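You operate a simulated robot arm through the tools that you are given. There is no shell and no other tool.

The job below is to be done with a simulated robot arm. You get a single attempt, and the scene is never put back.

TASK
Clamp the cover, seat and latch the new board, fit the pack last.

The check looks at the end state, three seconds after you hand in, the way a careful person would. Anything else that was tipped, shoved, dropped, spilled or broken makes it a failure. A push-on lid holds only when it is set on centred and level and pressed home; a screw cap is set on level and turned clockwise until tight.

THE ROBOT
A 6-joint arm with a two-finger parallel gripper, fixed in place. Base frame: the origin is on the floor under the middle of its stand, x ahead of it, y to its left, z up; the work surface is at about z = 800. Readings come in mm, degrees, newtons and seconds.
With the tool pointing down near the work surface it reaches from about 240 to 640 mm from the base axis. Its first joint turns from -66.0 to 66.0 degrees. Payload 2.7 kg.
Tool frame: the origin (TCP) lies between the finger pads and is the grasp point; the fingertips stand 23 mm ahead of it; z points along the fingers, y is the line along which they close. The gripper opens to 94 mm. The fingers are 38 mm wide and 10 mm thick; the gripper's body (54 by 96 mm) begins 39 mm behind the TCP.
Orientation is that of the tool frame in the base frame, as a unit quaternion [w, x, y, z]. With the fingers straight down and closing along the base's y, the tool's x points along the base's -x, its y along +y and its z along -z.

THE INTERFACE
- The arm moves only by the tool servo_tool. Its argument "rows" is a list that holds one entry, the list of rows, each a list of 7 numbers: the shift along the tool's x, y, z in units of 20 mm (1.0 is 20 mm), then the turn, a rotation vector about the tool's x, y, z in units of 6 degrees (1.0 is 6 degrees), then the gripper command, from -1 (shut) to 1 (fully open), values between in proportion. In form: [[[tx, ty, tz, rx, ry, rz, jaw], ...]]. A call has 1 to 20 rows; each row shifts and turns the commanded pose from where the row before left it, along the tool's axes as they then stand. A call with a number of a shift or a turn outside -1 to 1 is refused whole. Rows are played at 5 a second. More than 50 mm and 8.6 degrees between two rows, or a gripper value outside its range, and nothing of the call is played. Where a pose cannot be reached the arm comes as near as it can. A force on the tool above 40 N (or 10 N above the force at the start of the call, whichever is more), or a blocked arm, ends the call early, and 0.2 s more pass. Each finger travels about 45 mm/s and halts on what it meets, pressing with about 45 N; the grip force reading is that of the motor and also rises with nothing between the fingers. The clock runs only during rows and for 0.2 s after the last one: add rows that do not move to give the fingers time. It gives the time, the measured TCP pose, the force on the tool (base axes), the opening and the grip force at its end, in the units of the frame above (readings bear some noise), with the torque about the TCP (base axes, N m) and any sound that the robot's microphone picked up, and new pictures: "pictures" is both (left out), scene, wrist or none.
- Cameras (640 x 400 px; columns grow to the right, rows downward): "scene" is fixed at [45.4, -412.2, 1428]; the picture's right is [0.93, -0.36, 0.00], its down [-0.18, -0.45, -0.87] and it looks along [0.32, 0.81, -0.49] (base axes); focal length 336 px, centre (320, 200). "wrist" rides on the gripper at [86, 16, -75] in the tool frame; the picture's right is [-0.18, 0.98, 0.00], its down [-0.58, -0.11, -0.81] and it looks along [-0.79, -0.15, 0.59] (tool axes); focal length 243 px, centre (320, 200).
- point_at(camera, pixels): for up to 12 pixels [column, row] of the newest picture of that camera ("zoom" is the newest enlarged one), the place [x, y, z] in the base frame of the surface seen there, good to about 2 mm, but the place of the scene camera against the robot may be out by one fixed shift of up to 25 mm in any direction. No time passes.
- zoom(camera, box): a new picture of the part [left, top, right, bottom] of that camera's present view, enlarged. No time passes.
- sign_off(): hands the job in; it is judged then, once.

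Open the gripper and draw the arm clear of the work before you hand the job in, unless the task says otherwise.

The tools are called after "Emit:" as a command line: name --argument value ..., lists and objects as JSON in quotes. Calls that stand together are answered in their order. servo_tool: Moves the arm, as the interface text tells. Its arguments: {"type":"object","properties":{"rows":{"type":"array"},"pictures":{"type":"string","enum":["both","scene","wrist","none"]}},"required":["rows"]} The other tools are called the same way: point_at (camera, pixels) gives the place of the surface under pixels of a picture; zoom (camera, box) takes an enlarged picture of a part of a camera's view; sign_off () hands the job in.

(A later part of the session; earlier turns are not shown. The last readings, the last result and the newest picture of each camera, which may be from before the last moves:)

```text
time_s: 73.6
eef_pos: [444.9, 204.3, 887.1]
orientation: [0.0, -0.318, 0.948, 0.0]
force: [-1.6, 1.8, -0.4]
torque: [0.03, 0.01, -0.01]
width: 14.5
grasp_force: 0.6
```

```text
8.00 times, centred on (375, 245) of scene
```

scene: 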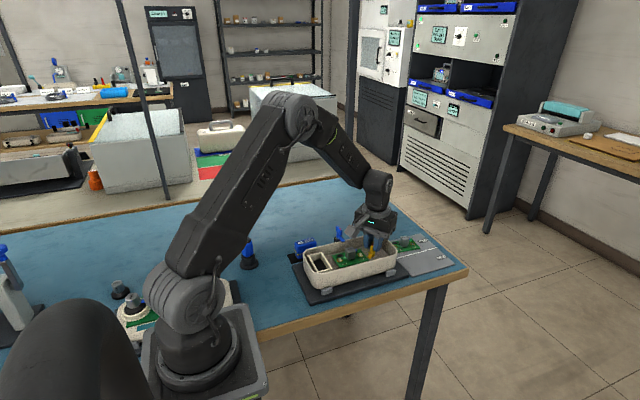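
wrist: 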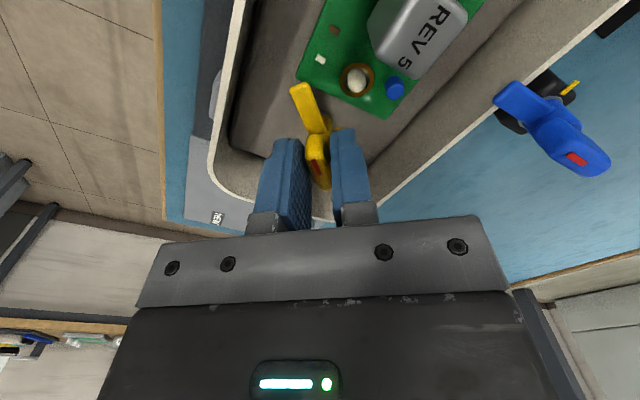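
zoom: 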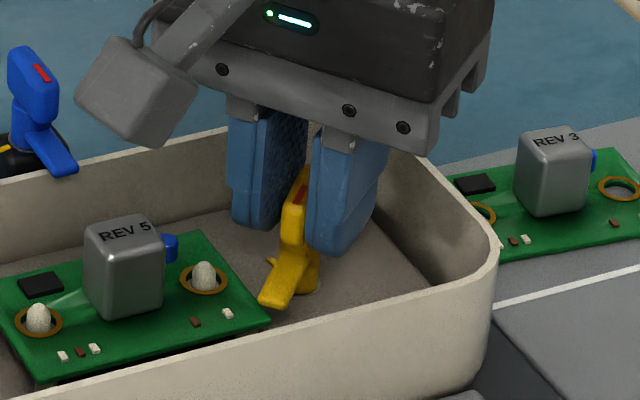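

The latch arm tip is now at the board's corner. Continuing slowly, 20° more, watching force for any catching on the board edge.

Emit:
servo_tool --rows '[[[0, 0, 0, 0, 0, 0.5, -0.71], [0, 0, 0, 0, 0, 0.5, -0.71], [0, 0, 0, 0, 0, 0.5, -0.71], [0, 0, 0, 0, 0, 0.5, -0.71], [0, 0, 0, 0, 0, 0.5, -0.71], [0, 0, 0, 0, 0, 0.5, -0.71], [0, 0, 0, 0, 0, 0.5, -0.71], [0, 0, 0, 0, 0, 0, -0.71]]]'

Emit:
zoom --camera "wrist" --box '[230, 20, 410, 200]'

Emit:
zoom --camera "scene" --box '[345, 225, 393, 265]'

```text
time_s: 75.4
eef_pos: [445.6, 204.6, 887.0]
orientation: [0.001, -0.142, 0.99, 0.0]
force: [-0.9, 0.9, -1.3]
torque: [0.03, 0.03, 0.01]
width: 14.3
grasp_force: 0.5
```

scene: 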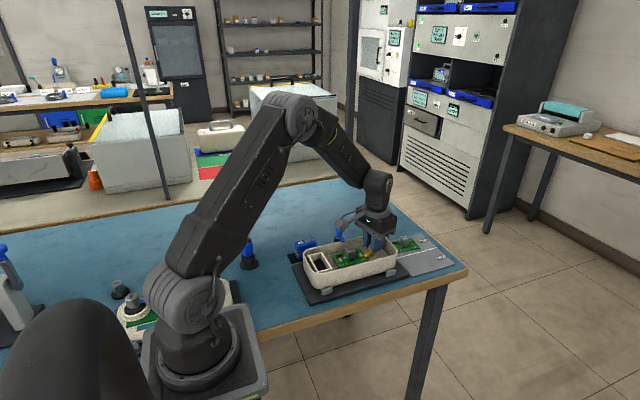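
wrist: 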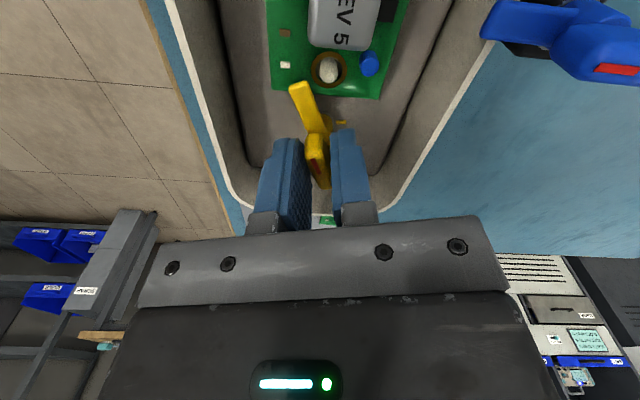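

```text
2.22 times, centred on (320, 110) of wrist
```

zoom: 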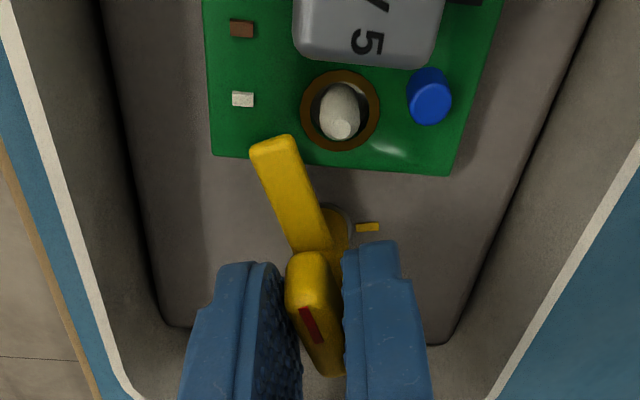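

```text
10.00 times, centred on (369, 245) of scene
```

zoom: 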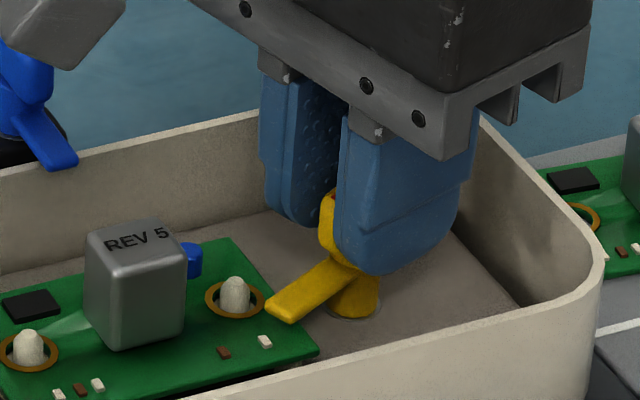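

The arm rides over the board edge with no resistance. Continuing clockwise ~27° to find the stop.

Emit:
servo_tool --rows '[[[0, 0, 0, 0, 0, 0.5, -0.71], [0, 0, 0, 0, 0, 0.5, -0.71], [0, 0, 0, 0, 0, 0.5, -0.71], [0, 0, 0, 0, 0, 0.5, -0.71], [0, 0, 0, 0, 0, 0.5, -0.71], [0, 0, 0, 0, 0, 0.5, -0.71], [0, 0, 0, 0, 0, 0.5, -0.71], [0, 0, 0, 0, 0, 0.5, -0.71], [0, 0, 0, 0, 0, 0, -0.71]]]'

Emit:
zoom --camera "wrist" --box '[230, 20, 410, 200]'

Emit:
zoom --camera "scene" --box '[345, 225, 393, 265]'

```text
time_s: 77.4
eef_pos: [445.8, 204.7, 886.7]
orientation: [0.001, 0.068, 0.998, 0.0]
force: [0.9, 2.4, 0.5]
torque: [0.05, 0.03, -0.01]
width: 14.8
grasp_force: 1.5
```

scene: 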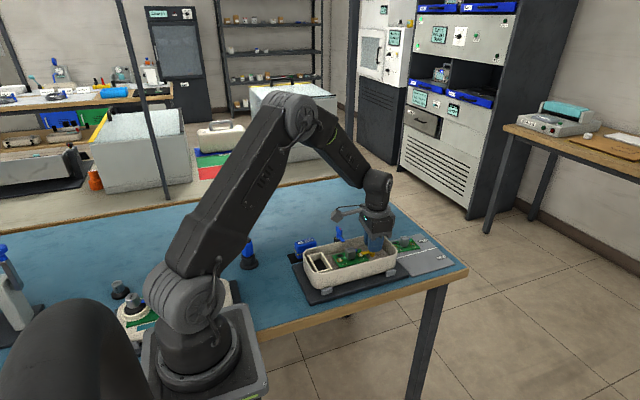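
wrist: 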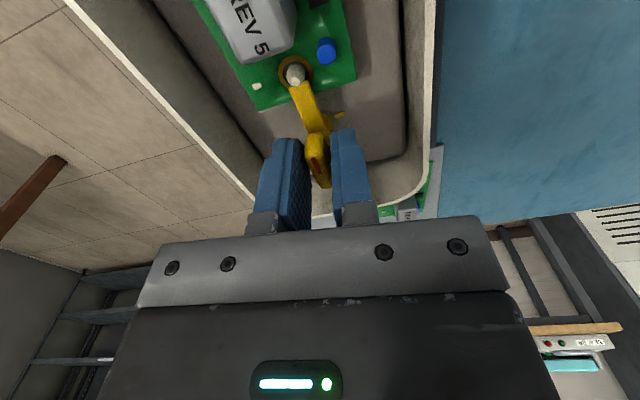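

```text
2.22 times, centred on (320, 110) of wrist
```

zoom: 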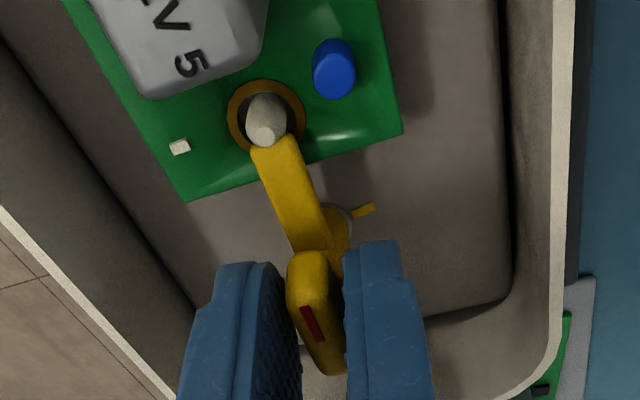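

```text
10.00 times, centred on (369, 245) of scene
```

zoom: 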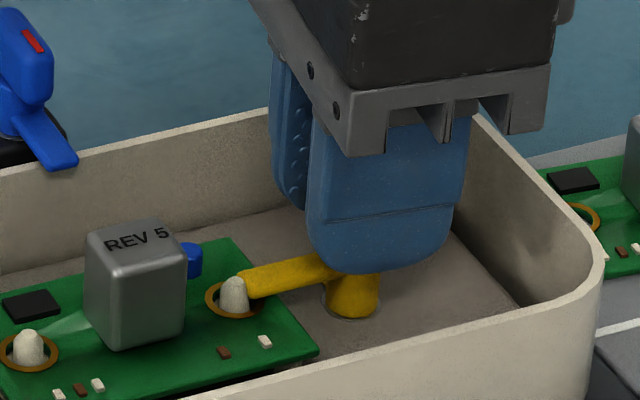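

The arm points at dowel B over the board edge, about −178°. A few more degrees to feel the stop.

Emit:
servo_tool --rows '[[[0, 0, 0, 0, 0, 0.4, -0.71], [0, 0, 0, 0, 0, 0.4, -0.71], [0, 0, 0, 0, 0, 0.4, -0.71], [0, 0, 0, 0, 0, 0, -0.71]]]'

Emit:
zoom --camera "wrist" --box '[230, 20, 410, 200]'

Emit:
zoom --camera "scene" --box '[345, 225, 393, 265]'

```text
time_s: 78.4
eef_pos: [445.1, 204.5, 887.3]
orientation: [0.0, 0.13, 0.992, -0.001]
force: [1.0, 8.6, -2.2]
torque: [0.06, 0.02, 0.13]
width: 17.3
grasp_force: 3.4
```

scene: 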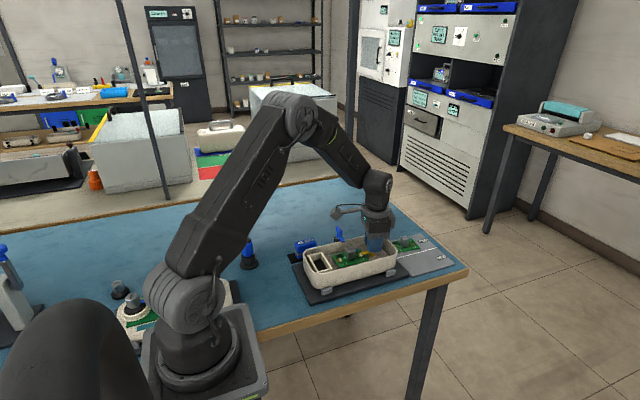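
wrist: 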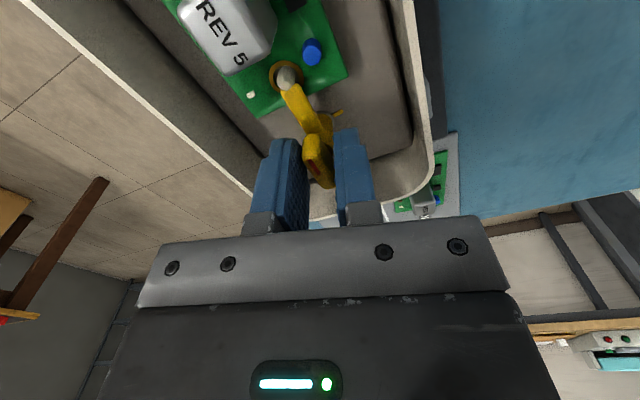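

```text
2.22 times, centred on (320, 110) of wrist
```

zoom: 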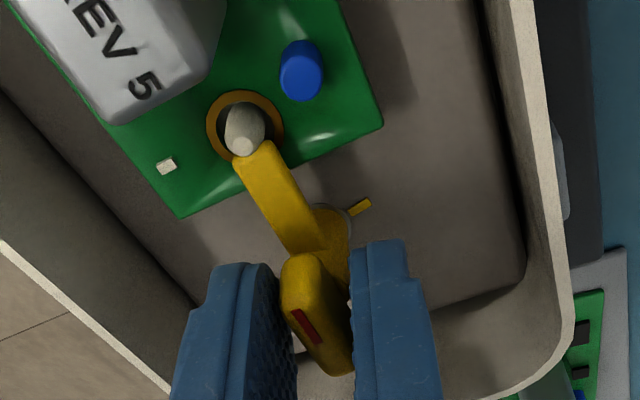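

```text
10.00 times, centred on (369, 245) of scene
```

zoom: 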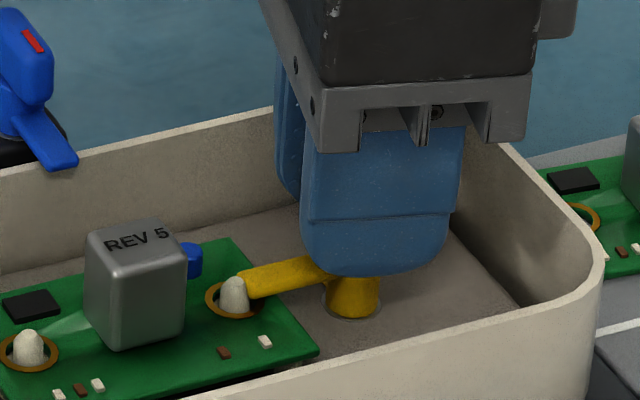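

The jaws were pushed to 17.3 mm, suggesting a stop. I'll turn ~5° more to confirm it's firm, as with the clamp.

Emit:
servo_tool --rows '[[[0, 0, 0, 0, 0, 0.4, -0.71], [0, 0, 0, 0, 0, 0.4, -0.71], [0, 0, 0, 0, 0, 0, -0.71]]]'

Emit:
zoom --camera "scene" --box '[345, 225, 393, 265]'

Emit:
zoom --camera "wrist" --box '[230, 20, 410, 200]'

```text
time_s: 79.2
eef_pos: [445.6, 205.2, 888.2]
orientation: [0.001, 0.171, 0.985, 0.001]
force: [-0.8, 13.6, -0.9]
torque: [0.13, -0.02, 0.2]
width: 19.3
grasp_force: 6.6
```

scene: 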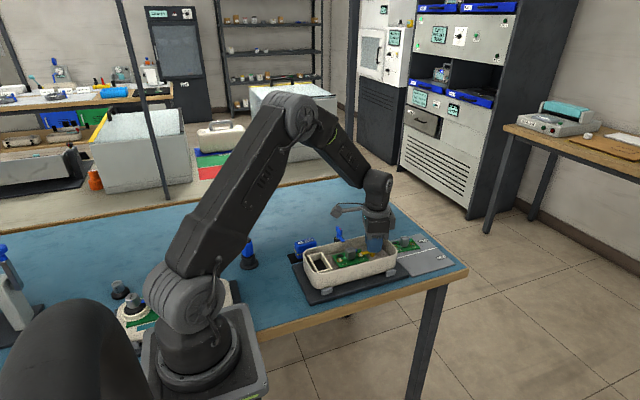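
wrist: 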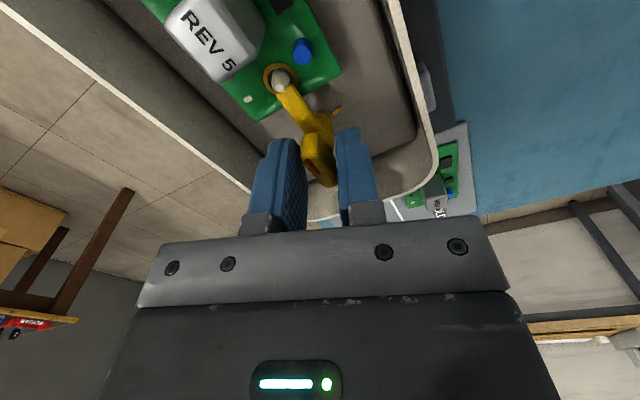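

```text
10.00 times, centred on (369, 245) of scene
```

zoom: 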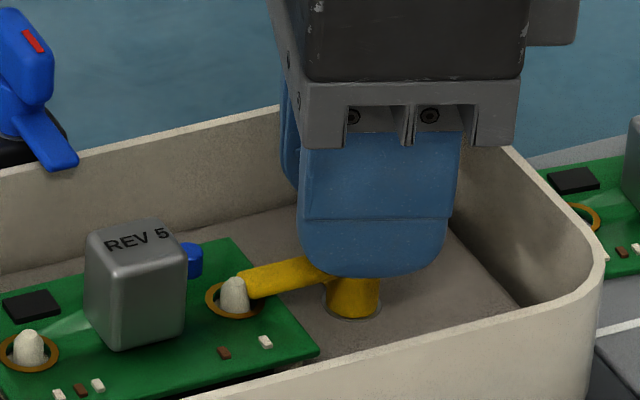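

```text
2.22 times, centred on (320, 110) of wrist
```

zoom: 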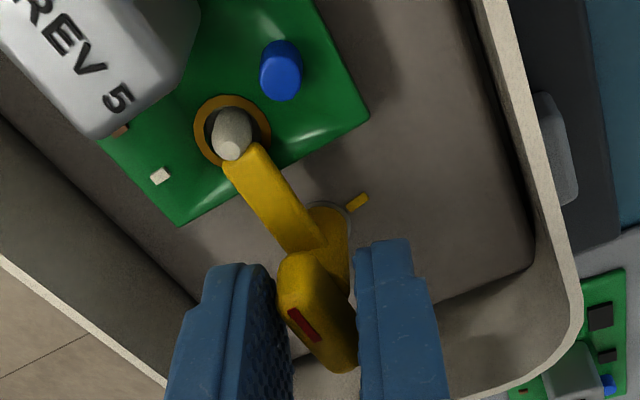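

The latch arm doesn't move any more. I'll measure its final angle from arm edge points to see if it's the hinge stop at −180° or something else.

Emit:
point_at --camera "zoom" --pixels '[[235, 165], [262, 150], [280, 235], [315, 235], [250, 160], [297, 240], [234, 148], [300, 325], [292, 310], [318, 338], [260, 200], [285, 185]]'

```text
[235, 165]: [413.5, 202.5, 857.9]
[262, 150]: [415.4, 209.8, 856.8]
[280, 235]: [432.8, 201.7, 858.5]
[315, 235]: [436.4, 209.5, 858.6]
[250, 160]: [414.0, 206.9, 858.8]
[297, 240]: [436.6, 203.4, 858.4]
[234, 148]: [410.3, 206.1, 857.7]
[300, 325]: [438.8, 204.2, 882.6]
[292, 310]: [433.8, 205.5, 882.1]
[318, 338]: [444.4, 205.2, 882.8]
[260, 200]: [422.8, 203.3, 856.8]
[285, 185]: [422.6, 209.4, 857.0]
```

Arm edges run exactly along −x (y 202–209.7), overlapping the board edge by ~7 mm, firmly at its stop: latched. Opening wide first, then lifting straight up so I don't drag the head back.

Emit:
servo_tool --rows '[[[0, 0, 0, 0, 0, 0, -0.3], [0, 0, 0, 0, 0, 0, -0.3], [0, 0, 0, 0, 0, 0, -0.3], [0, 0, -0.3, 0, 0, 0, -0.3], [0, 0, -0.7, 0, 0, 0, -0.3], [0, 0, -0.9, 0, 0, 0, -0.3], [0, 0, -0.9, 0, 0, 0, -0.3], [0, 0, -0.9, 0, 0, 0, -0.3], [0, 0, 0, 0, 0, -1, -0.3], [0, 0, 0, 0, 0, -1, -0.3], [0, 0, 0, 0, 0, -1, -0.3], [0, 0, 0, 0, 0, -0.28, -0.3], [0, 0, 0, 0, 0, 0, -0.3], [0, 0, 0, 0, 0, 0, -0.3]]]'

Emit:
zoom --camera "scene" --box '[325, 225, 397, 275]'

Emit:
zoom --camera "wrist" --box '[250, 0, 400, 150]'

```text
time_s: 82.2
eef_pos: [445.7, 203.9, 961.1]
orientation: [0.0, 0.0, 1.0, 0.0]
force: [-0.2, 0.1, 0.6]
torque: [-0.02, -0.03, 0.02]
width: 32.7
grasp_force: 0.0
```

scene: 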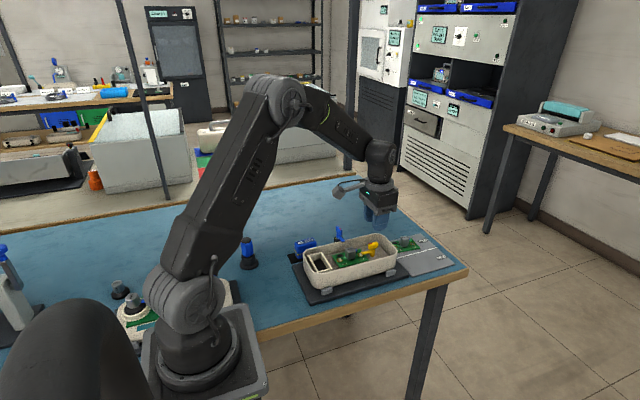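
wrist: 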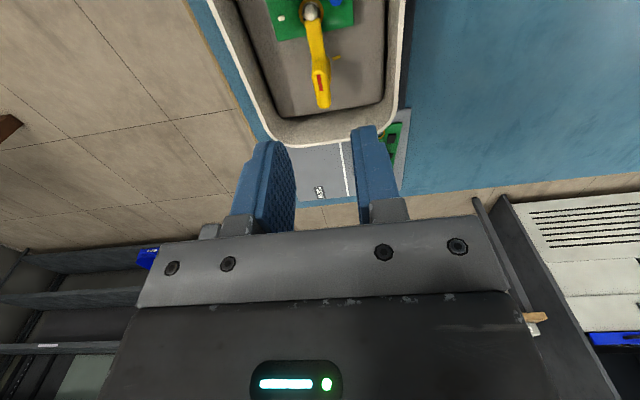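

```text
8.00 times, centred on (361, 250) of scene
```

zoom: 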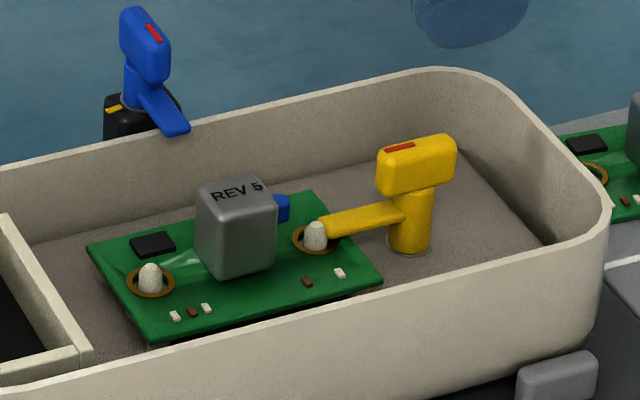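

```text
2.67 times, centred on (325, 75) of wrist
```

zoom: 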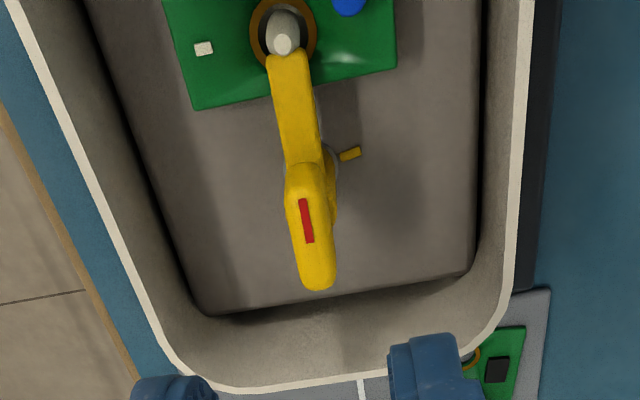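

Latch is closed across the board edge. Next the pack: moving back to view the pack and the pocket from above.

Emit:
servo_tool --rows '[[[1, 0.4, 0, 0, 0, 0, 0], [1, 0.4, 0, 0, 0, 0, 0], [1, 0.4, 0, 0, 0, 0, 0], [1, 0.4, 0, 0, 0, 0, 0], [1, 0.4, 0, 0, 0, 0, 0], [1, 0.4, 0, 0, 0, 0, 0], [1, 0.4, 0, 0, 0, 0, 0], [1, 0.4, 0, 0, 0, 0, 0], [0.7, 0, 0, 0, 0, 0, 0], [0, 0, 0, 0, 0, 0, 0.5], [0, 0, 0, 0, 0, 0, 0.5]]]' --pictures "wrist"

Emit:
zoom --camera "wrist" --box '[200, 0, 440, 150]'

```text
time_s: 84.6
eef_pos: [271.6, 267.6, 961.7]
orientation: [0.001, 0.0, 1.0, -0.001]
force: [-0.7, -0.3, -0.4]
torque: [0.01, 0.0, -0.01]
width: 70.5
grasp_force: 0.1
```

wrist: 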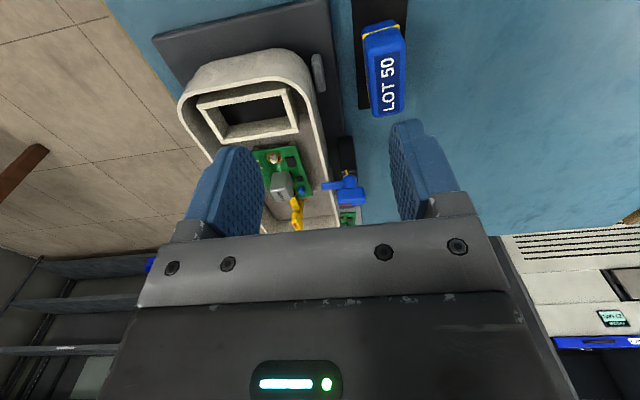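

```text
2.67 times, centred on (320, 75) of wrist
```

zoom: 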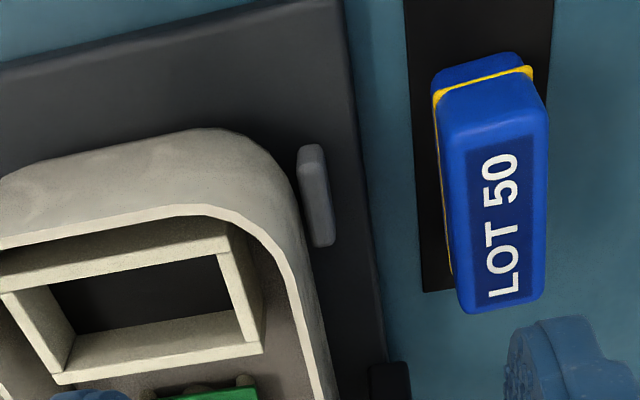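

Pack and pocket are both visible. Measuring pack top corners, its band, and the pocket frame edges.

Emit:
point_at --camera "zoom" --pixels '[[450, 130], [538, 118], [470, 300], [543, 288], [485, 70], [484, 92], [440, 98], [528, 72], [448, 240], [505, 215], [490, 60], [456, 200]]'

Emit:
point_at --camera "zoom" --pixels '[[48, 290], [215, 258], [75, 335], [235, 312], [5, 275], [225, 240], [55, 380], [258, 350], [140, 295], [228, 300], [60, 330], [150, 320]]'

```text
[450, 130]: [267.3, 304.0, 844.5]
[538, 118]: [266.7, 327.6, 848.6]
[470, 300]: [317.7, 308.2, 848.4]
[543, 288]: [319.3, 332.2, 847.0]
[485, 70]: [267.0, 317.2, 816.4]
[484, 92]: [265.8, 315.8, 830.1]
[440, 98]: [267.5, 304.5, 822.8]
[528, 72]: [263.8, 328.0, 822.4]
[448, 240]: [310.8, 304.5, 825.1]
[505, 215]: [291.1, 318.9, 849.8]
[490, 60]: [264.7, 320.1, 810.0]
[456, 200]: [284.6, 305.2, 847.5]
```

```text
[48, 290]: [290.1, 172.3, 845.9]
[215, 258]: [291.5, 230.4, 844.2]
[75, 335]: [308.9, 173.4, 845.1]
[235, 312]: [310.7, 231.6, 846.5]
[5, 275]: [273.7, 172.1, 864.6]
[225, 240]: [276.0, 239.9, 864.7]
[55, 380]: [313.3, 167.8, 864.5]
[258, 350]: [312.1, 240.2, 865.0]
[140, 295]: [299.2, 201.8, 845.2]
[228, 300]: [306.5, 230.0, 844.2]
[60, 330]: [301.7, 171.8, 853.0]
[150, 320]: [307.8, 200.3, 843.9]
```

Pocket floor z≈845, frame top ≈864.7; pack ≈55×29×45 mm with its yellow band ~19 mm above its base, matching the pocket depth. I'll zoom on pack and pocket for any polarity or contact marks.

Emit:
zoom --camera "scene" --box '[288, 232, 328, 260]'

Emit:
zoom --camera "scene" --box '[298, 240, 342, 280]'

Emit:
zoom --camera "wrist" --box '[180, 70, 310, 150]'

Emit:
zoom --camera "wrist" --box '[345, 0, 425, 125]'

```text
14.29 times, centred on (308, 246) of scene
```

zoom: 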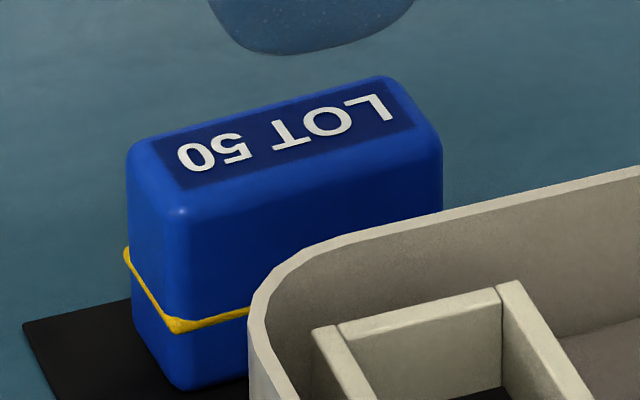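

```text
10.00 times, centred on (320, 260) of scene
```

zoom: 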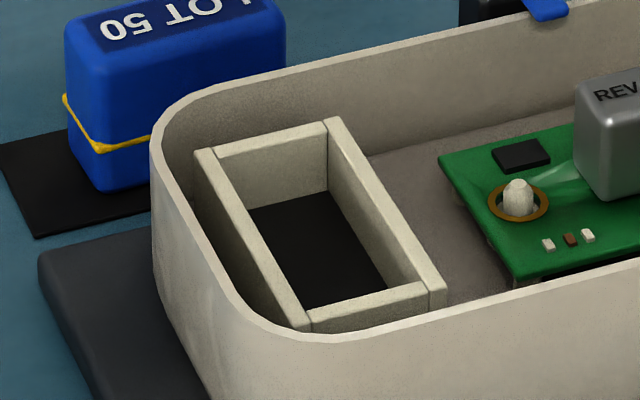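

```text
4.92 times, centred on (245, 110) of wrist
```

zoom: 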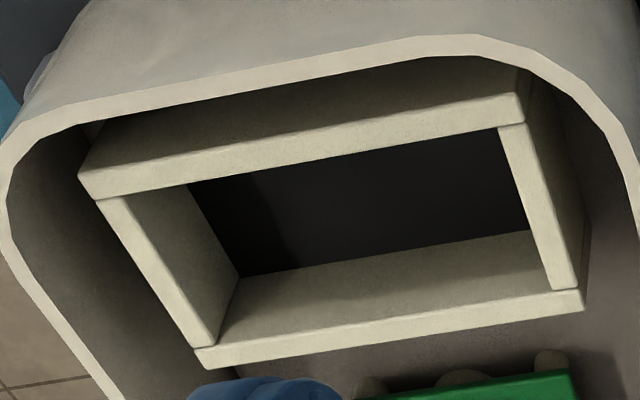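

```text
3.20 times, centred on (385, 62) of wrist
```

zoom: 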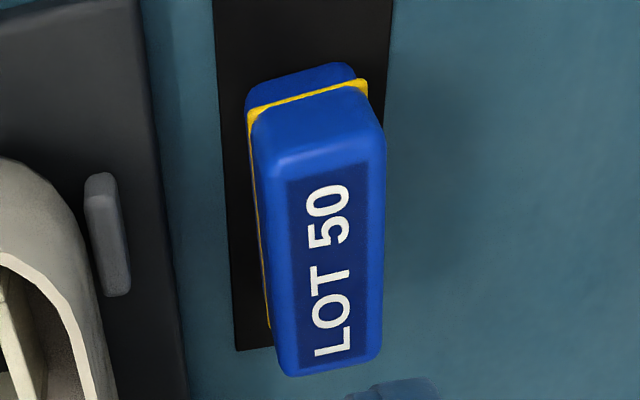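

No polarity marks and the band runs all round; the pocket is plain. Measuring the pack's side mid-points and the pocket inner faces accurately.

Emit:
point_at --camera "zoom" --pixels '[[267, 270], [275, 270], [381, 250], [374, 250], [318, 150], [318, 165], [330, 370], [330, 360], [263, 200], [380, 180], [320, 100], [255, 230]]'

Emit:
point_at --camera "wrist" --pixels '[[203.5, 110], [216, 137.5], [282, 96], [296, 128.5], [222, 105.5], [250, 100.5], [275, 95.5], [230, 133.5], [260, 131], [285, 128.5], [207, 112], [290, 110]]'

```text
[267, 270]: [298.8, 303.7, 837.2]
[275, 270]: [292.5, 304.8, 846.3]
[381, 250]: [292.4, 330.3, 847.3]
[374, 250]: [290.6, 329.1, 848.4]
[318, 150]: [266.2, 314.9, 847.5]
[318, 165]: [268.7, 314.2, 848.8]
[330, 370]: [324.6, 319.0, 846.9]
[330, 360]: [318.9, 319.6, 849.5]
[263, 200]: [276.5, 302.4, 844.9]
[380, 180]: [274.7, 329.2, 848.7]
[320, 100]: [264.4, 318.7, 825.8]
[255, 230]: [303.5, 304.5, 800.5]
```

```text
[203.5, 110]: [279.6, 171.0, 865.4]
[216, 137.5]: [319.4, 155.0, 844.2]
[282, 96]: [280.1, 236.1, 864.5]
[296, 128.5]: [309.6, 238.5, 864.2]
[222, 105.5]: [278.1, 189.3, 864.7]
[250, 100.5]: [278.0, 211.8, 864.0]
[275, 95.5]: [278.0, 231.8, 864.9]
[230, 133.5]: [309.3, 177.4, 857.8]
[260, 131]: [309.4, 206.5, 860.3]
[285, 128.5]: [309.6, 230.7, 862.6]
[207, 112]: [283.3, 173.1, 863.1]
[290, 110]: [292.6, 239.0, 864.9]
```

Pocket inner: x 278.2–309.4, y ≈172.5–235.6. Pack ≈59×27.5, possibly yawed a few degrees. I'll get a closer, steeper view of the pack to fix centre and yaw.

Emit:
servo_tool --rows '[[[-0.83, 0.56, 0, 0, 0, 0, 0.5], [-0.82, 0.56, 0, 0, 0, 0, 0.5], [-0.82, 0.55, 0, 0, 0, 0, 0.5], [0, 0, 0.8, 0, 0, 0, 0.5], [0, 0, 0.78, 0, 0, 0, 0.5], [0, 0, 0, 0, 0, 0, 0.5], [0, 0, 0, 0, 0, 0, 0.5]]]' --pictures "wrist"

Emit:
zoom --camera "wrist" --box '[260, 0, 400, 110]'

```text
time_s: 86.2
eef_pos: [319.2, 302.6, 928.7]
orientation: [0.0, 0.0, 1.0, 0.001]
force: [0.1, -0.1, 0.2]
torque: [0.0, 0.04, 0.0]
width: 70.5
grasp_force: 0.0
```

wrist: 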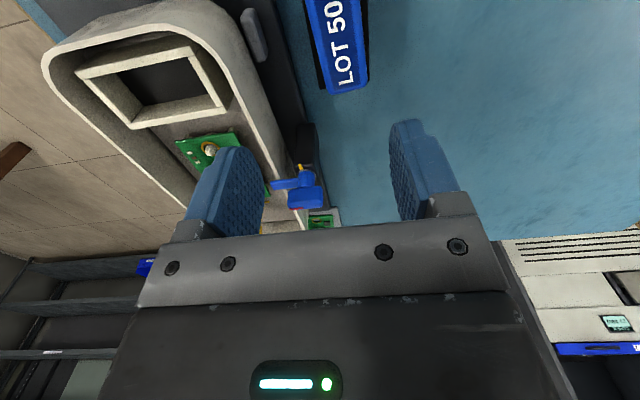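

```text
3.64 times, centred on (330, 55) of wrist
```

zoom: 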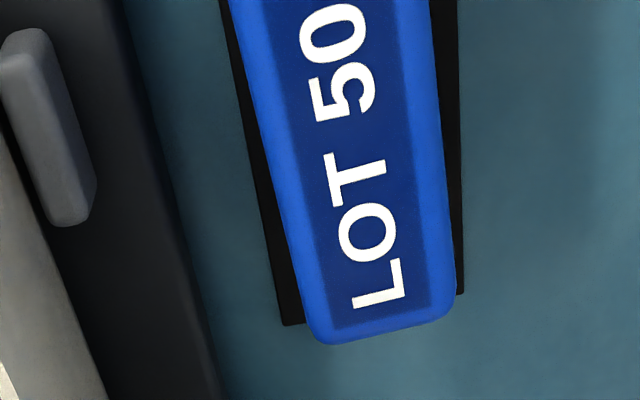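

The pack's near end is cut off; backing up 40 mm for a full view.

Emit:
servo_tool --rows '[[[1, 0, 0, 0, 0, 0, 0.5], [1, 0, 0, 0, 0, 0, 0.5], [0, 0, 0, 0, 0, 0, 0.5], [0, 0, 0, 0, 0, 0, 0.5]]]' --pictures "wrist"

Emit:
zoom --camera "wrist" --box '[260, 0, 400, 130]'

```text
time_s: 87.2
eef_pos: [281.5, 302.7, 929.5]
orientation: [0.001, 0.001, 1.0, -0.001]
force: [0.2, 0.0, 0.8]
torque: [0.0, 0.0, 0.0]
width: 70.6
grasp_force: 0.0
```

wrist: 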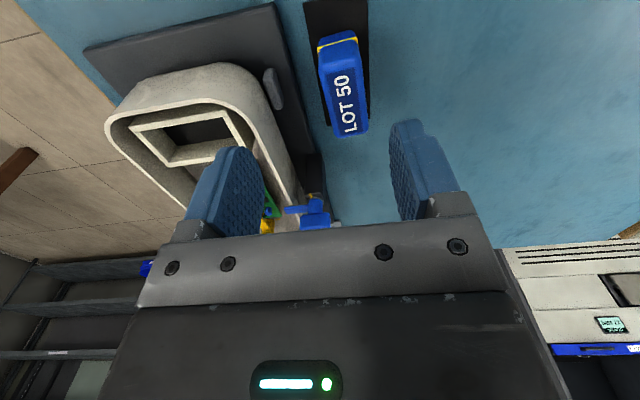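

```text
3.08 times, centred on (330, 65) of wrist
```

zoom: 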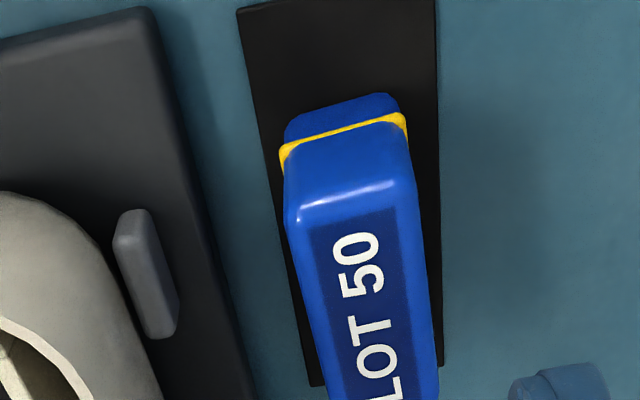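

Zooming on the whole pack top for edge picks.

Emit:
zoom --camera "wrist" --box '[270, 28, 420, 142]'

```text
3.51 times, centred on (345, 85) of wrist
```

zoom: 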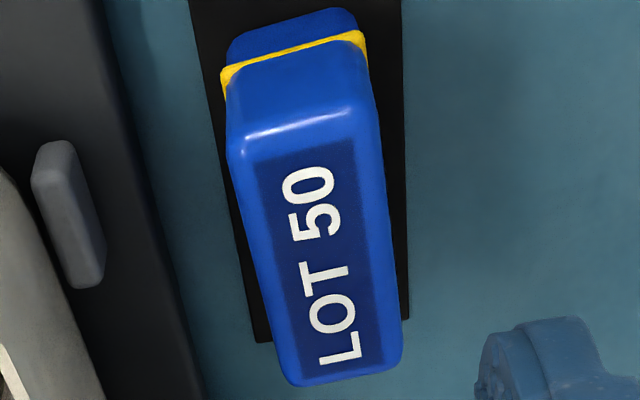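

Picking the label's corners and the pack's side edges for yaw and centre.

Emit:
point_at --camera "zoom" --pixels '[[262, 168], [350, 144], [302, 366], [380, 350], [238, 180], [253, 250], [270, 320], [378, 165], [386, 230], [395, 300], [335, 376], [300, 132]]'

Emit:
point_at --camera "zoom" --pixels '[[223, 75], [363, 40], [290, 55], [290, 85], [230, 130], [229, 100], [256, 335], [407, 315], [262, 340], [370, 100], [290, 25], [280, 384]]'

```text
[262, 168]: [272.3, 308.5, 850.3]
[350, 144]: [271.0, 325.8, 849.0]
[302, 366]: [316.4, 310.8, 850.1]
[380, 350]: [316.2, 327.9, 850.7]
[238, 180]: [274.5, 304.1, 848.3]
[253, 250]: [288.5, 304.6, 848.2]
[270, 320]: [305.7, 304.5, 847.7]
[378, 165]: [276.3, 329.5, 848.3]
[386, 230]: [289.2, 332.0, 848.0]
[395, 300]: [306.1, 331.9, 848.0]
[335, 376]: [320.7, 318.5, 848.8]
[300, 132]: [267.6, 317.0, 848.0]
```

```text
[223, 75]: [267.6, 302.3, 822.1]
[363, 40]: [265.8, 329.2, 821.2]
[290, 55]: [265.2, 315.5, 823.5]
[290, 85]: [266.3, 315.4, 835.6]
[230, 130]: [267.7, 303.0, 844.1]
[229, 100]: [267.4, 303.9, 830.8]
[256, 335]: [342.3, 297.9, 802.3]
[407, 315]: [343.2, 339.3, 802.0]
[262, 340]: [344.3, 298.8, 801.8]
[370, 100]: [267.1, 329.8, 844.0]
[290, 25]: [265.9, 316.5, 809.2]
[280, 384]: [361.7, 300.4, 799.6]
```

Pack centre ≈(294.5,318), yaw ≈ +3°, base z≈802, top ≈850, band at z≈822. Moving over it with a 3° counter-clockwise yaw and jaws at ~50 mm, still high.

Emit:
servo_tool --rows '[[[-0.65, 0.77, 0, 0, 0, 0, 0.07], [0, 0, 0, 0, 0, -0.5, 0.07], [0, 0, 1, 0, 0, 0, 0.07], [0, 0, 0.8, 0, 0, 0, 0.07], [0, 0, 0, 0, 0, 0, 0.07], [0, 0, 0, 0, 0, 0, 0.07]]]'

Emit:
zoom --camera "wrist" --box '[230, 40, 410, 220]'

Emit:
zoom --camera "scene" --box '[275, 205, 345, 265]'

```text
time_s: 88.6
eef_pos: [293.2, 318.3, 893.2]
orientation: [0.001, -0.025, 1.0, 0.0]
force: [0.1, -0.3, 0.3]
torque: [0.02, 0.0, 0.0]
width: 50.1
grasp_force: 0.1
```

scene: 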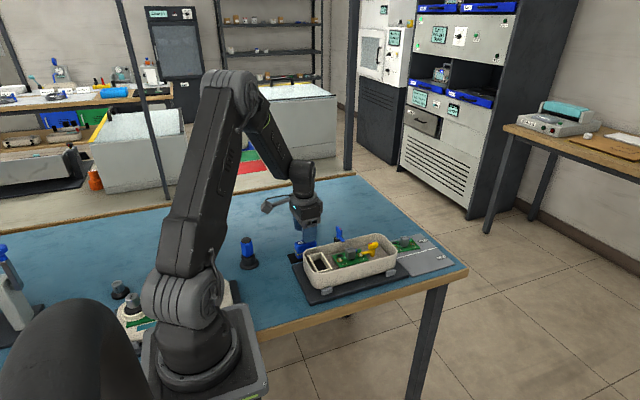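
wrist: 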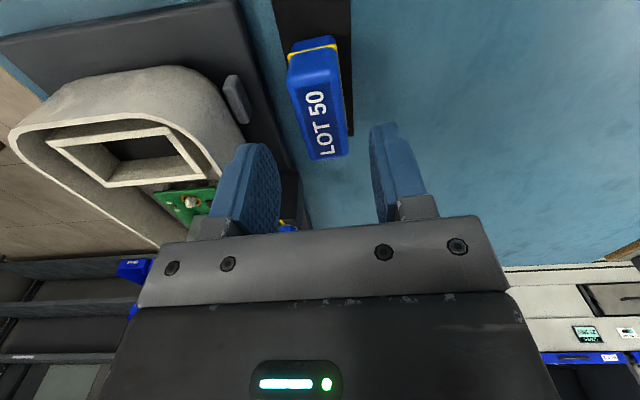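

```text
2.22 times, centred on (320, 130) of wrist
```

zoom: 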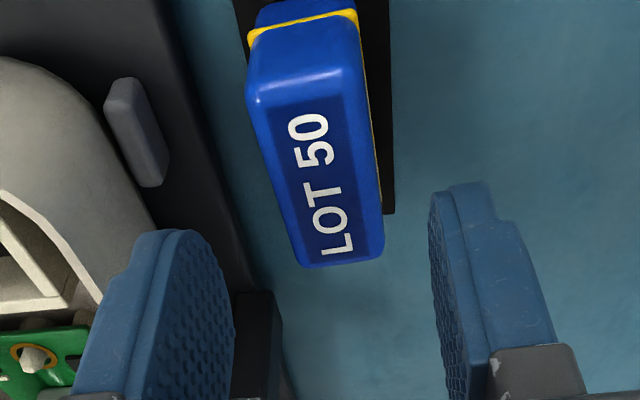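

```text
6.67 times, centred on (310, 235) of scene
```

zoom: 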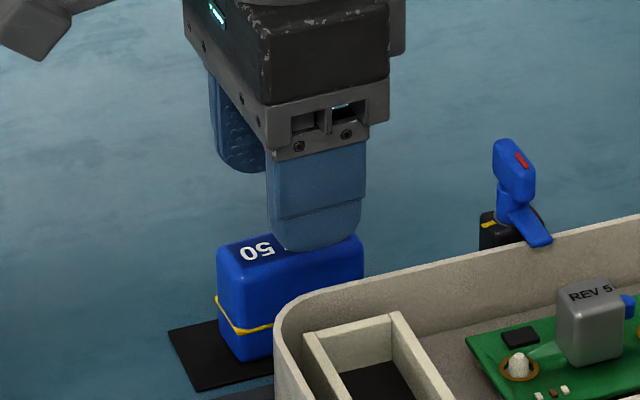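

Fingers line up with the pack. Descending 40.5 mm to TCP z≈852.5 (tips ≈829.5, above the band), then closing.

Emit:
servo_tool --rows '[[[0, 0, 0.7, 0, 0, 0, 0.07], [0, 0, 0.6, 0, 0, 0, 0.07], [0, 0, 0.4, 0, 0, 0, 0.07], [0, 0, 0.2, 0, 0, 0, 0.07], [0, 0, 0.12, 0, 0, 0, 0.07], [0, 0, 0, 0, 0, 0, 0.07], [0, 0, 0, 0, 0, 0, -0.2], [0, 0, 0, 0, 0, 0, -0.35], [0, 0, 0, 0, 0, 0, -1], [0, 0, 0, 0, 0, 0, -1], [0, 0, 0, 0, 0, 0, -1], [0, 0, 0, 0, 0, 0, -1]]]'

Emit:
zoom --camera "wrist" --box '[230, 40, 410, 220]'

Emit:
zoom --camera "scene" --box '[275, 205, 345, 265]'

```text
time_s: 91.2
eef_pos: [294.6, 316.8, 853.3]
orientation: [0.001, -0.025, 1.0, 0.001]
force: [1.6, 2.9, 1.6]
torque: [0.1, -0.14, 0.1]
width: 27.4
grasp_force: 44.6
```

scene: 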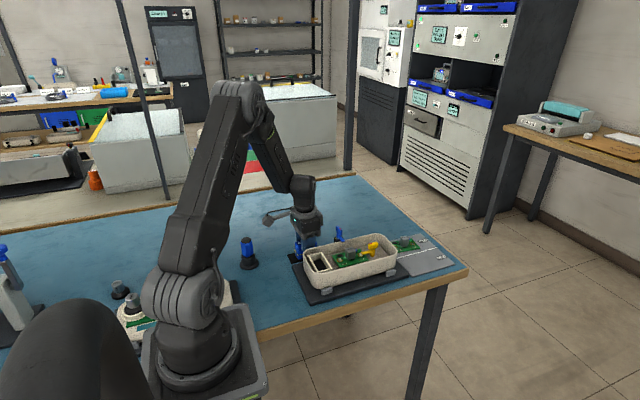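
wrist: 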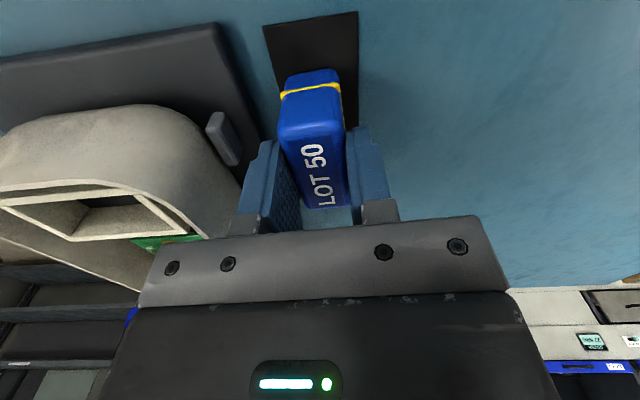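

```text
2.22 times, centred on (320, 130) of wrist
```

zoom: 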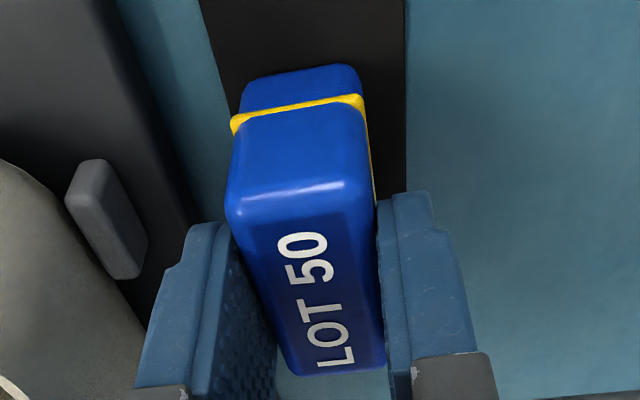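

```text
6.67 times, centred on (310, 235) of scene
```

zoom: 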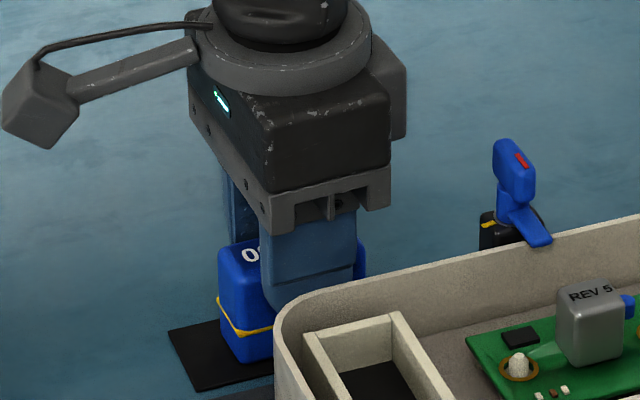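

Pack gripped at 27.4 mm. Lifting slowly, first 6 mm, then checking that it comes along.

Emit:
servo_tool --rows '[[[0, 0, -0.05, 0, 0, 0, -1], [0, 0, -0.1, 0, 0, 0, -1], [0, 0, -0.1, 0, 0, 0, -1], [0, 0, -0.1, 0, 0, 0, -1], [0, 0, 0, 0, 0, 0, -1]]]'

Emit:
zoom --camera "scene" --box '[275, 205, 345, 265]'

Emit:
zoom --camera "wrist" --box '[230, 40, 410, 220]'

```text
time_s: 92.4
eef_pos: [294.5, 318.2, 860.3]
orientation: [0.0, -0.024, 1.0, 0.001]
force: [0.1, -1.2, -0.7]
torque: [0.02, 0.01, -0.01]
width: 27.7
grasp_force: 44.7
```

scene: 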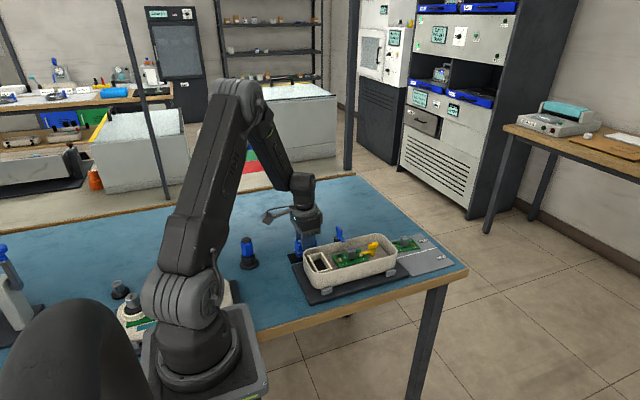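
wrist: 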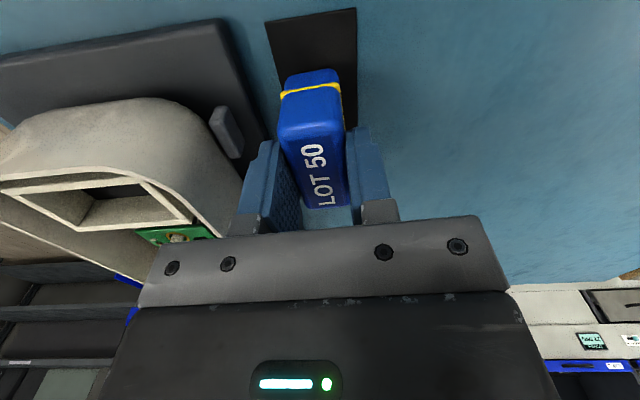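

```text
6.67 times, centred on (310, 235) of scene
```

zoom: 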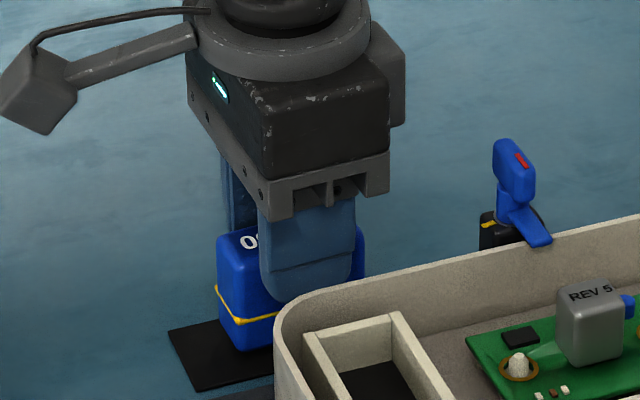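

```text
2.22 times, centred on (320, 130) of wrist
```

zoom: 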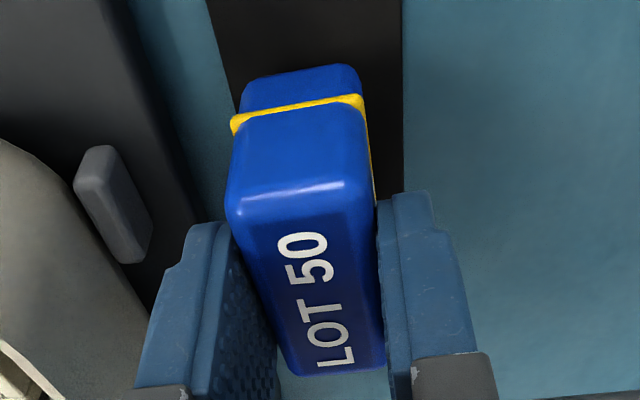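

The pack moved with the gripper (identical pixel position in the wrist view). Lifting another 84 mm with a gentle ramp.

Emit:
servo_tool --rows '[[[0, 0, -0.15, 0, 0, 0, -1], [0, 0, -0.25, 0, 0, 0, -1], [0, 0, -0.35, 0, 0, 0, -1], [0, 0, -0.4, 0, 0, 0, -1], [0, 0, -0.4, 0, 0, 0, -1], [0, 0, -0.4, 0, 0, 0, -1], [0, 0, -0.4, 0, 0, 0, -1], [0, 0, -0.4, 0, 0, 0, -1], [0, 0, -0.4, 0, 0, 0, -1], [0, 0, -0.4, 0, 0, 0, -1], [0, 0, -0.3, 0, 0, 0, -1], [0, 0, -0.2, 0, 0, 0, -1], [0, 0, -0.1, 0, 0, 0, -1], [0, 0, -0.05, 0, 0, 0, -1], [0, 0, 0, 0, 0, 0, -1]]]' --pictures "wrist"

Emit:
zoom --camera "wrist" --box '[230, 40, 410, 220]'

```text
time_s: 95.6
eef_pos: [294.7, 317.8, 944.3]
orientation: [0.001, -0.025, 1.0, 0.001]
force: [-1.0, -0.3, -0.9]
torque: [-0.01, -0.01, 0.01]
width: 27.5
grasp_force: 45.3
```

wrist: 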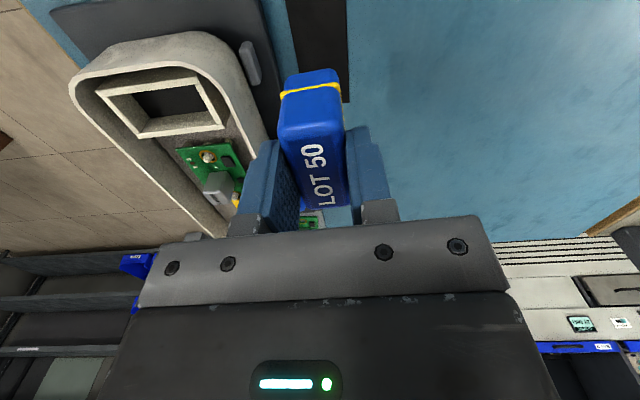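

```text
2.22 times, centred on (320, 130) of wrist
```

zoom: 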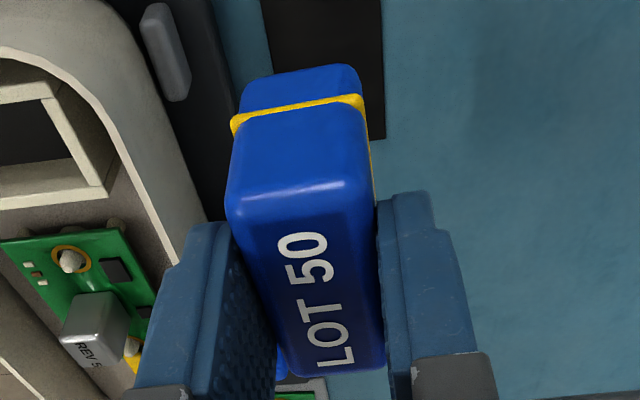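

Held. Measuring the pack's faces in hand to know its offset and yaw relative to the TCP.

Emit:
point_at --camera "zoom" --pixels '[[236, 122], [361, 100], [300, 108], [240, 150], [355, 130], [300, 150], [240, 225], [369, 205], [285, 355], [380, 345], [335, 368], [300, 80]]'

Emit:
point_at --camera "wrist" --pixels '[[287, 75], [333, 70], [310, 74], [290, 85], [335, 80], [296, 150], [340, 140], [300, 180], [345, 170], [330, 203], [320, 204], [345, 195]]'

```text
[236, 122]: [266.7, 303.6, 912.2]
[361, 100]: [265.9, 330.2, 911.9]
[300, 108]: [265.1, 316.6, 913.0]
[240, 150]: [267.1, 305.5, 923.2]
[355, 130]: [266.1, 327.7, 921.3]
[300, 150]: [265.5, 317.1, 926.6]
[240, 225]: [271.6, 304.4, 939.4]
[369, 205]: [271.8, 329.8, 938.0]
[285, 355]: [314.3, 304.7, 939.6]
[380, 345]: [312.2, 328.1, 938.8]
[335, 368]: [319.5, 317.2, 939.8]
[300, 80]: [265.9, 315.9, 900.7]
```

```text
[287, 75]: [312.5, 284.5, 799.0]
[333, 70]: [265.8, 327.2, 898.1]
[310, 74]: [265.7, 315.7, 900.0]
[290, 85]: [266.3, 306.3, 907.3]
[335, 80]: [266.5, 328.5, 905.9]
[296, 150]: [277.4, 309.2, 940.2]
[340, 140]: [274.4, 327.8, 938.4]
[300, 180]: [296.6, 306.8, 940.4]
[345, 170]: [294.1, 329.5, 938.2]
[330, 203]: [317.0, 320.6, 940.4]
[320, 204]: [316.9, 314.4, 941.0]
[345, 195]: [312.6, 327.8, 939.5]
```

Pack centre in hand ≈(294.3,317.1) with TCP (294.6,317.8), yaw matching the tool's 2.9°. Turning 87° counter-clockwise in place so its long axis lies along y.

Emit:
servo_tool --rows '[[[0, 0, 0, 0, 0, -0.5, -1], [0, 0, 0, 0, 0, -0.8, -1], [0, 0, 0, 0, 0, -0.8, -1], [0, 0, 0, 0, 0, -0.8, -1], [0, 0, 0, 0, 0, -0.8, -1], [0, 0, 0, 0, 0, -0.8, -1], [0, 0, 0, 0, 0, -0.8, -1], [0, 0, 0, 0, 0, -0.8, -1], [0, 0, 0, 0, 0, -0.8, -1], [0, 0, 0, 0, 0, -0.8, -1], [0, 0, 0, 0, 0, -0.8, -1], [0, 0, 0, 0, 0, -0.8, -1], [0, 0, 0, 0, 0, -0.8, -1], [0, 0, 0, 0, 0, -0.8, -1], [0, 0, 0, 0, 0, -0.8, -1], [0, 0, 0, 0, 0, -0.8, -1], [0, 0, 0, 0, 0, -0.8, -1], [0, 0, 0, 0, 0, -0.8, -1], [0, 0, 0, 0, 0, -0.42, -1], [0, 0, 0, 0, 0, 0, -1]]]'

```text
time_s: 99.8
eef_pos: [292.9, 317.9, 944.4]
orientation: [-0.001, 0.708, -0.706, 0.001]
force: [0.0, 0.9, -1.7]
torque: [0.01, 0.01, 0.03]
width: 27.3
grasp_force: 45.4
```

scene: 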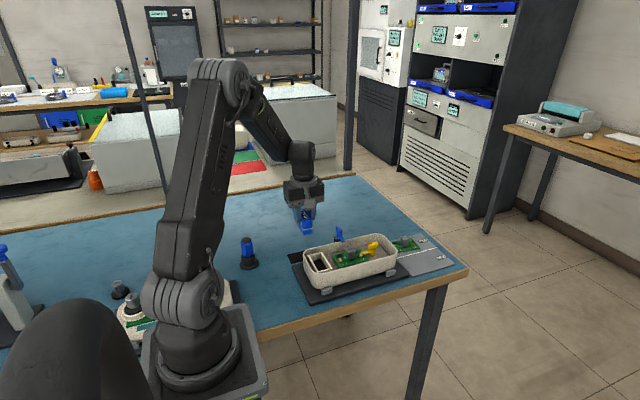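
wrist: 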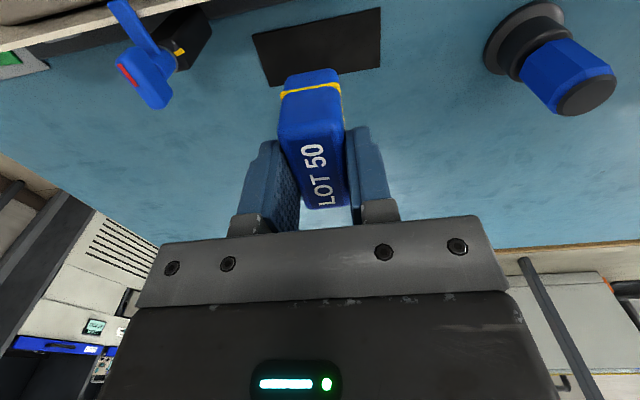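

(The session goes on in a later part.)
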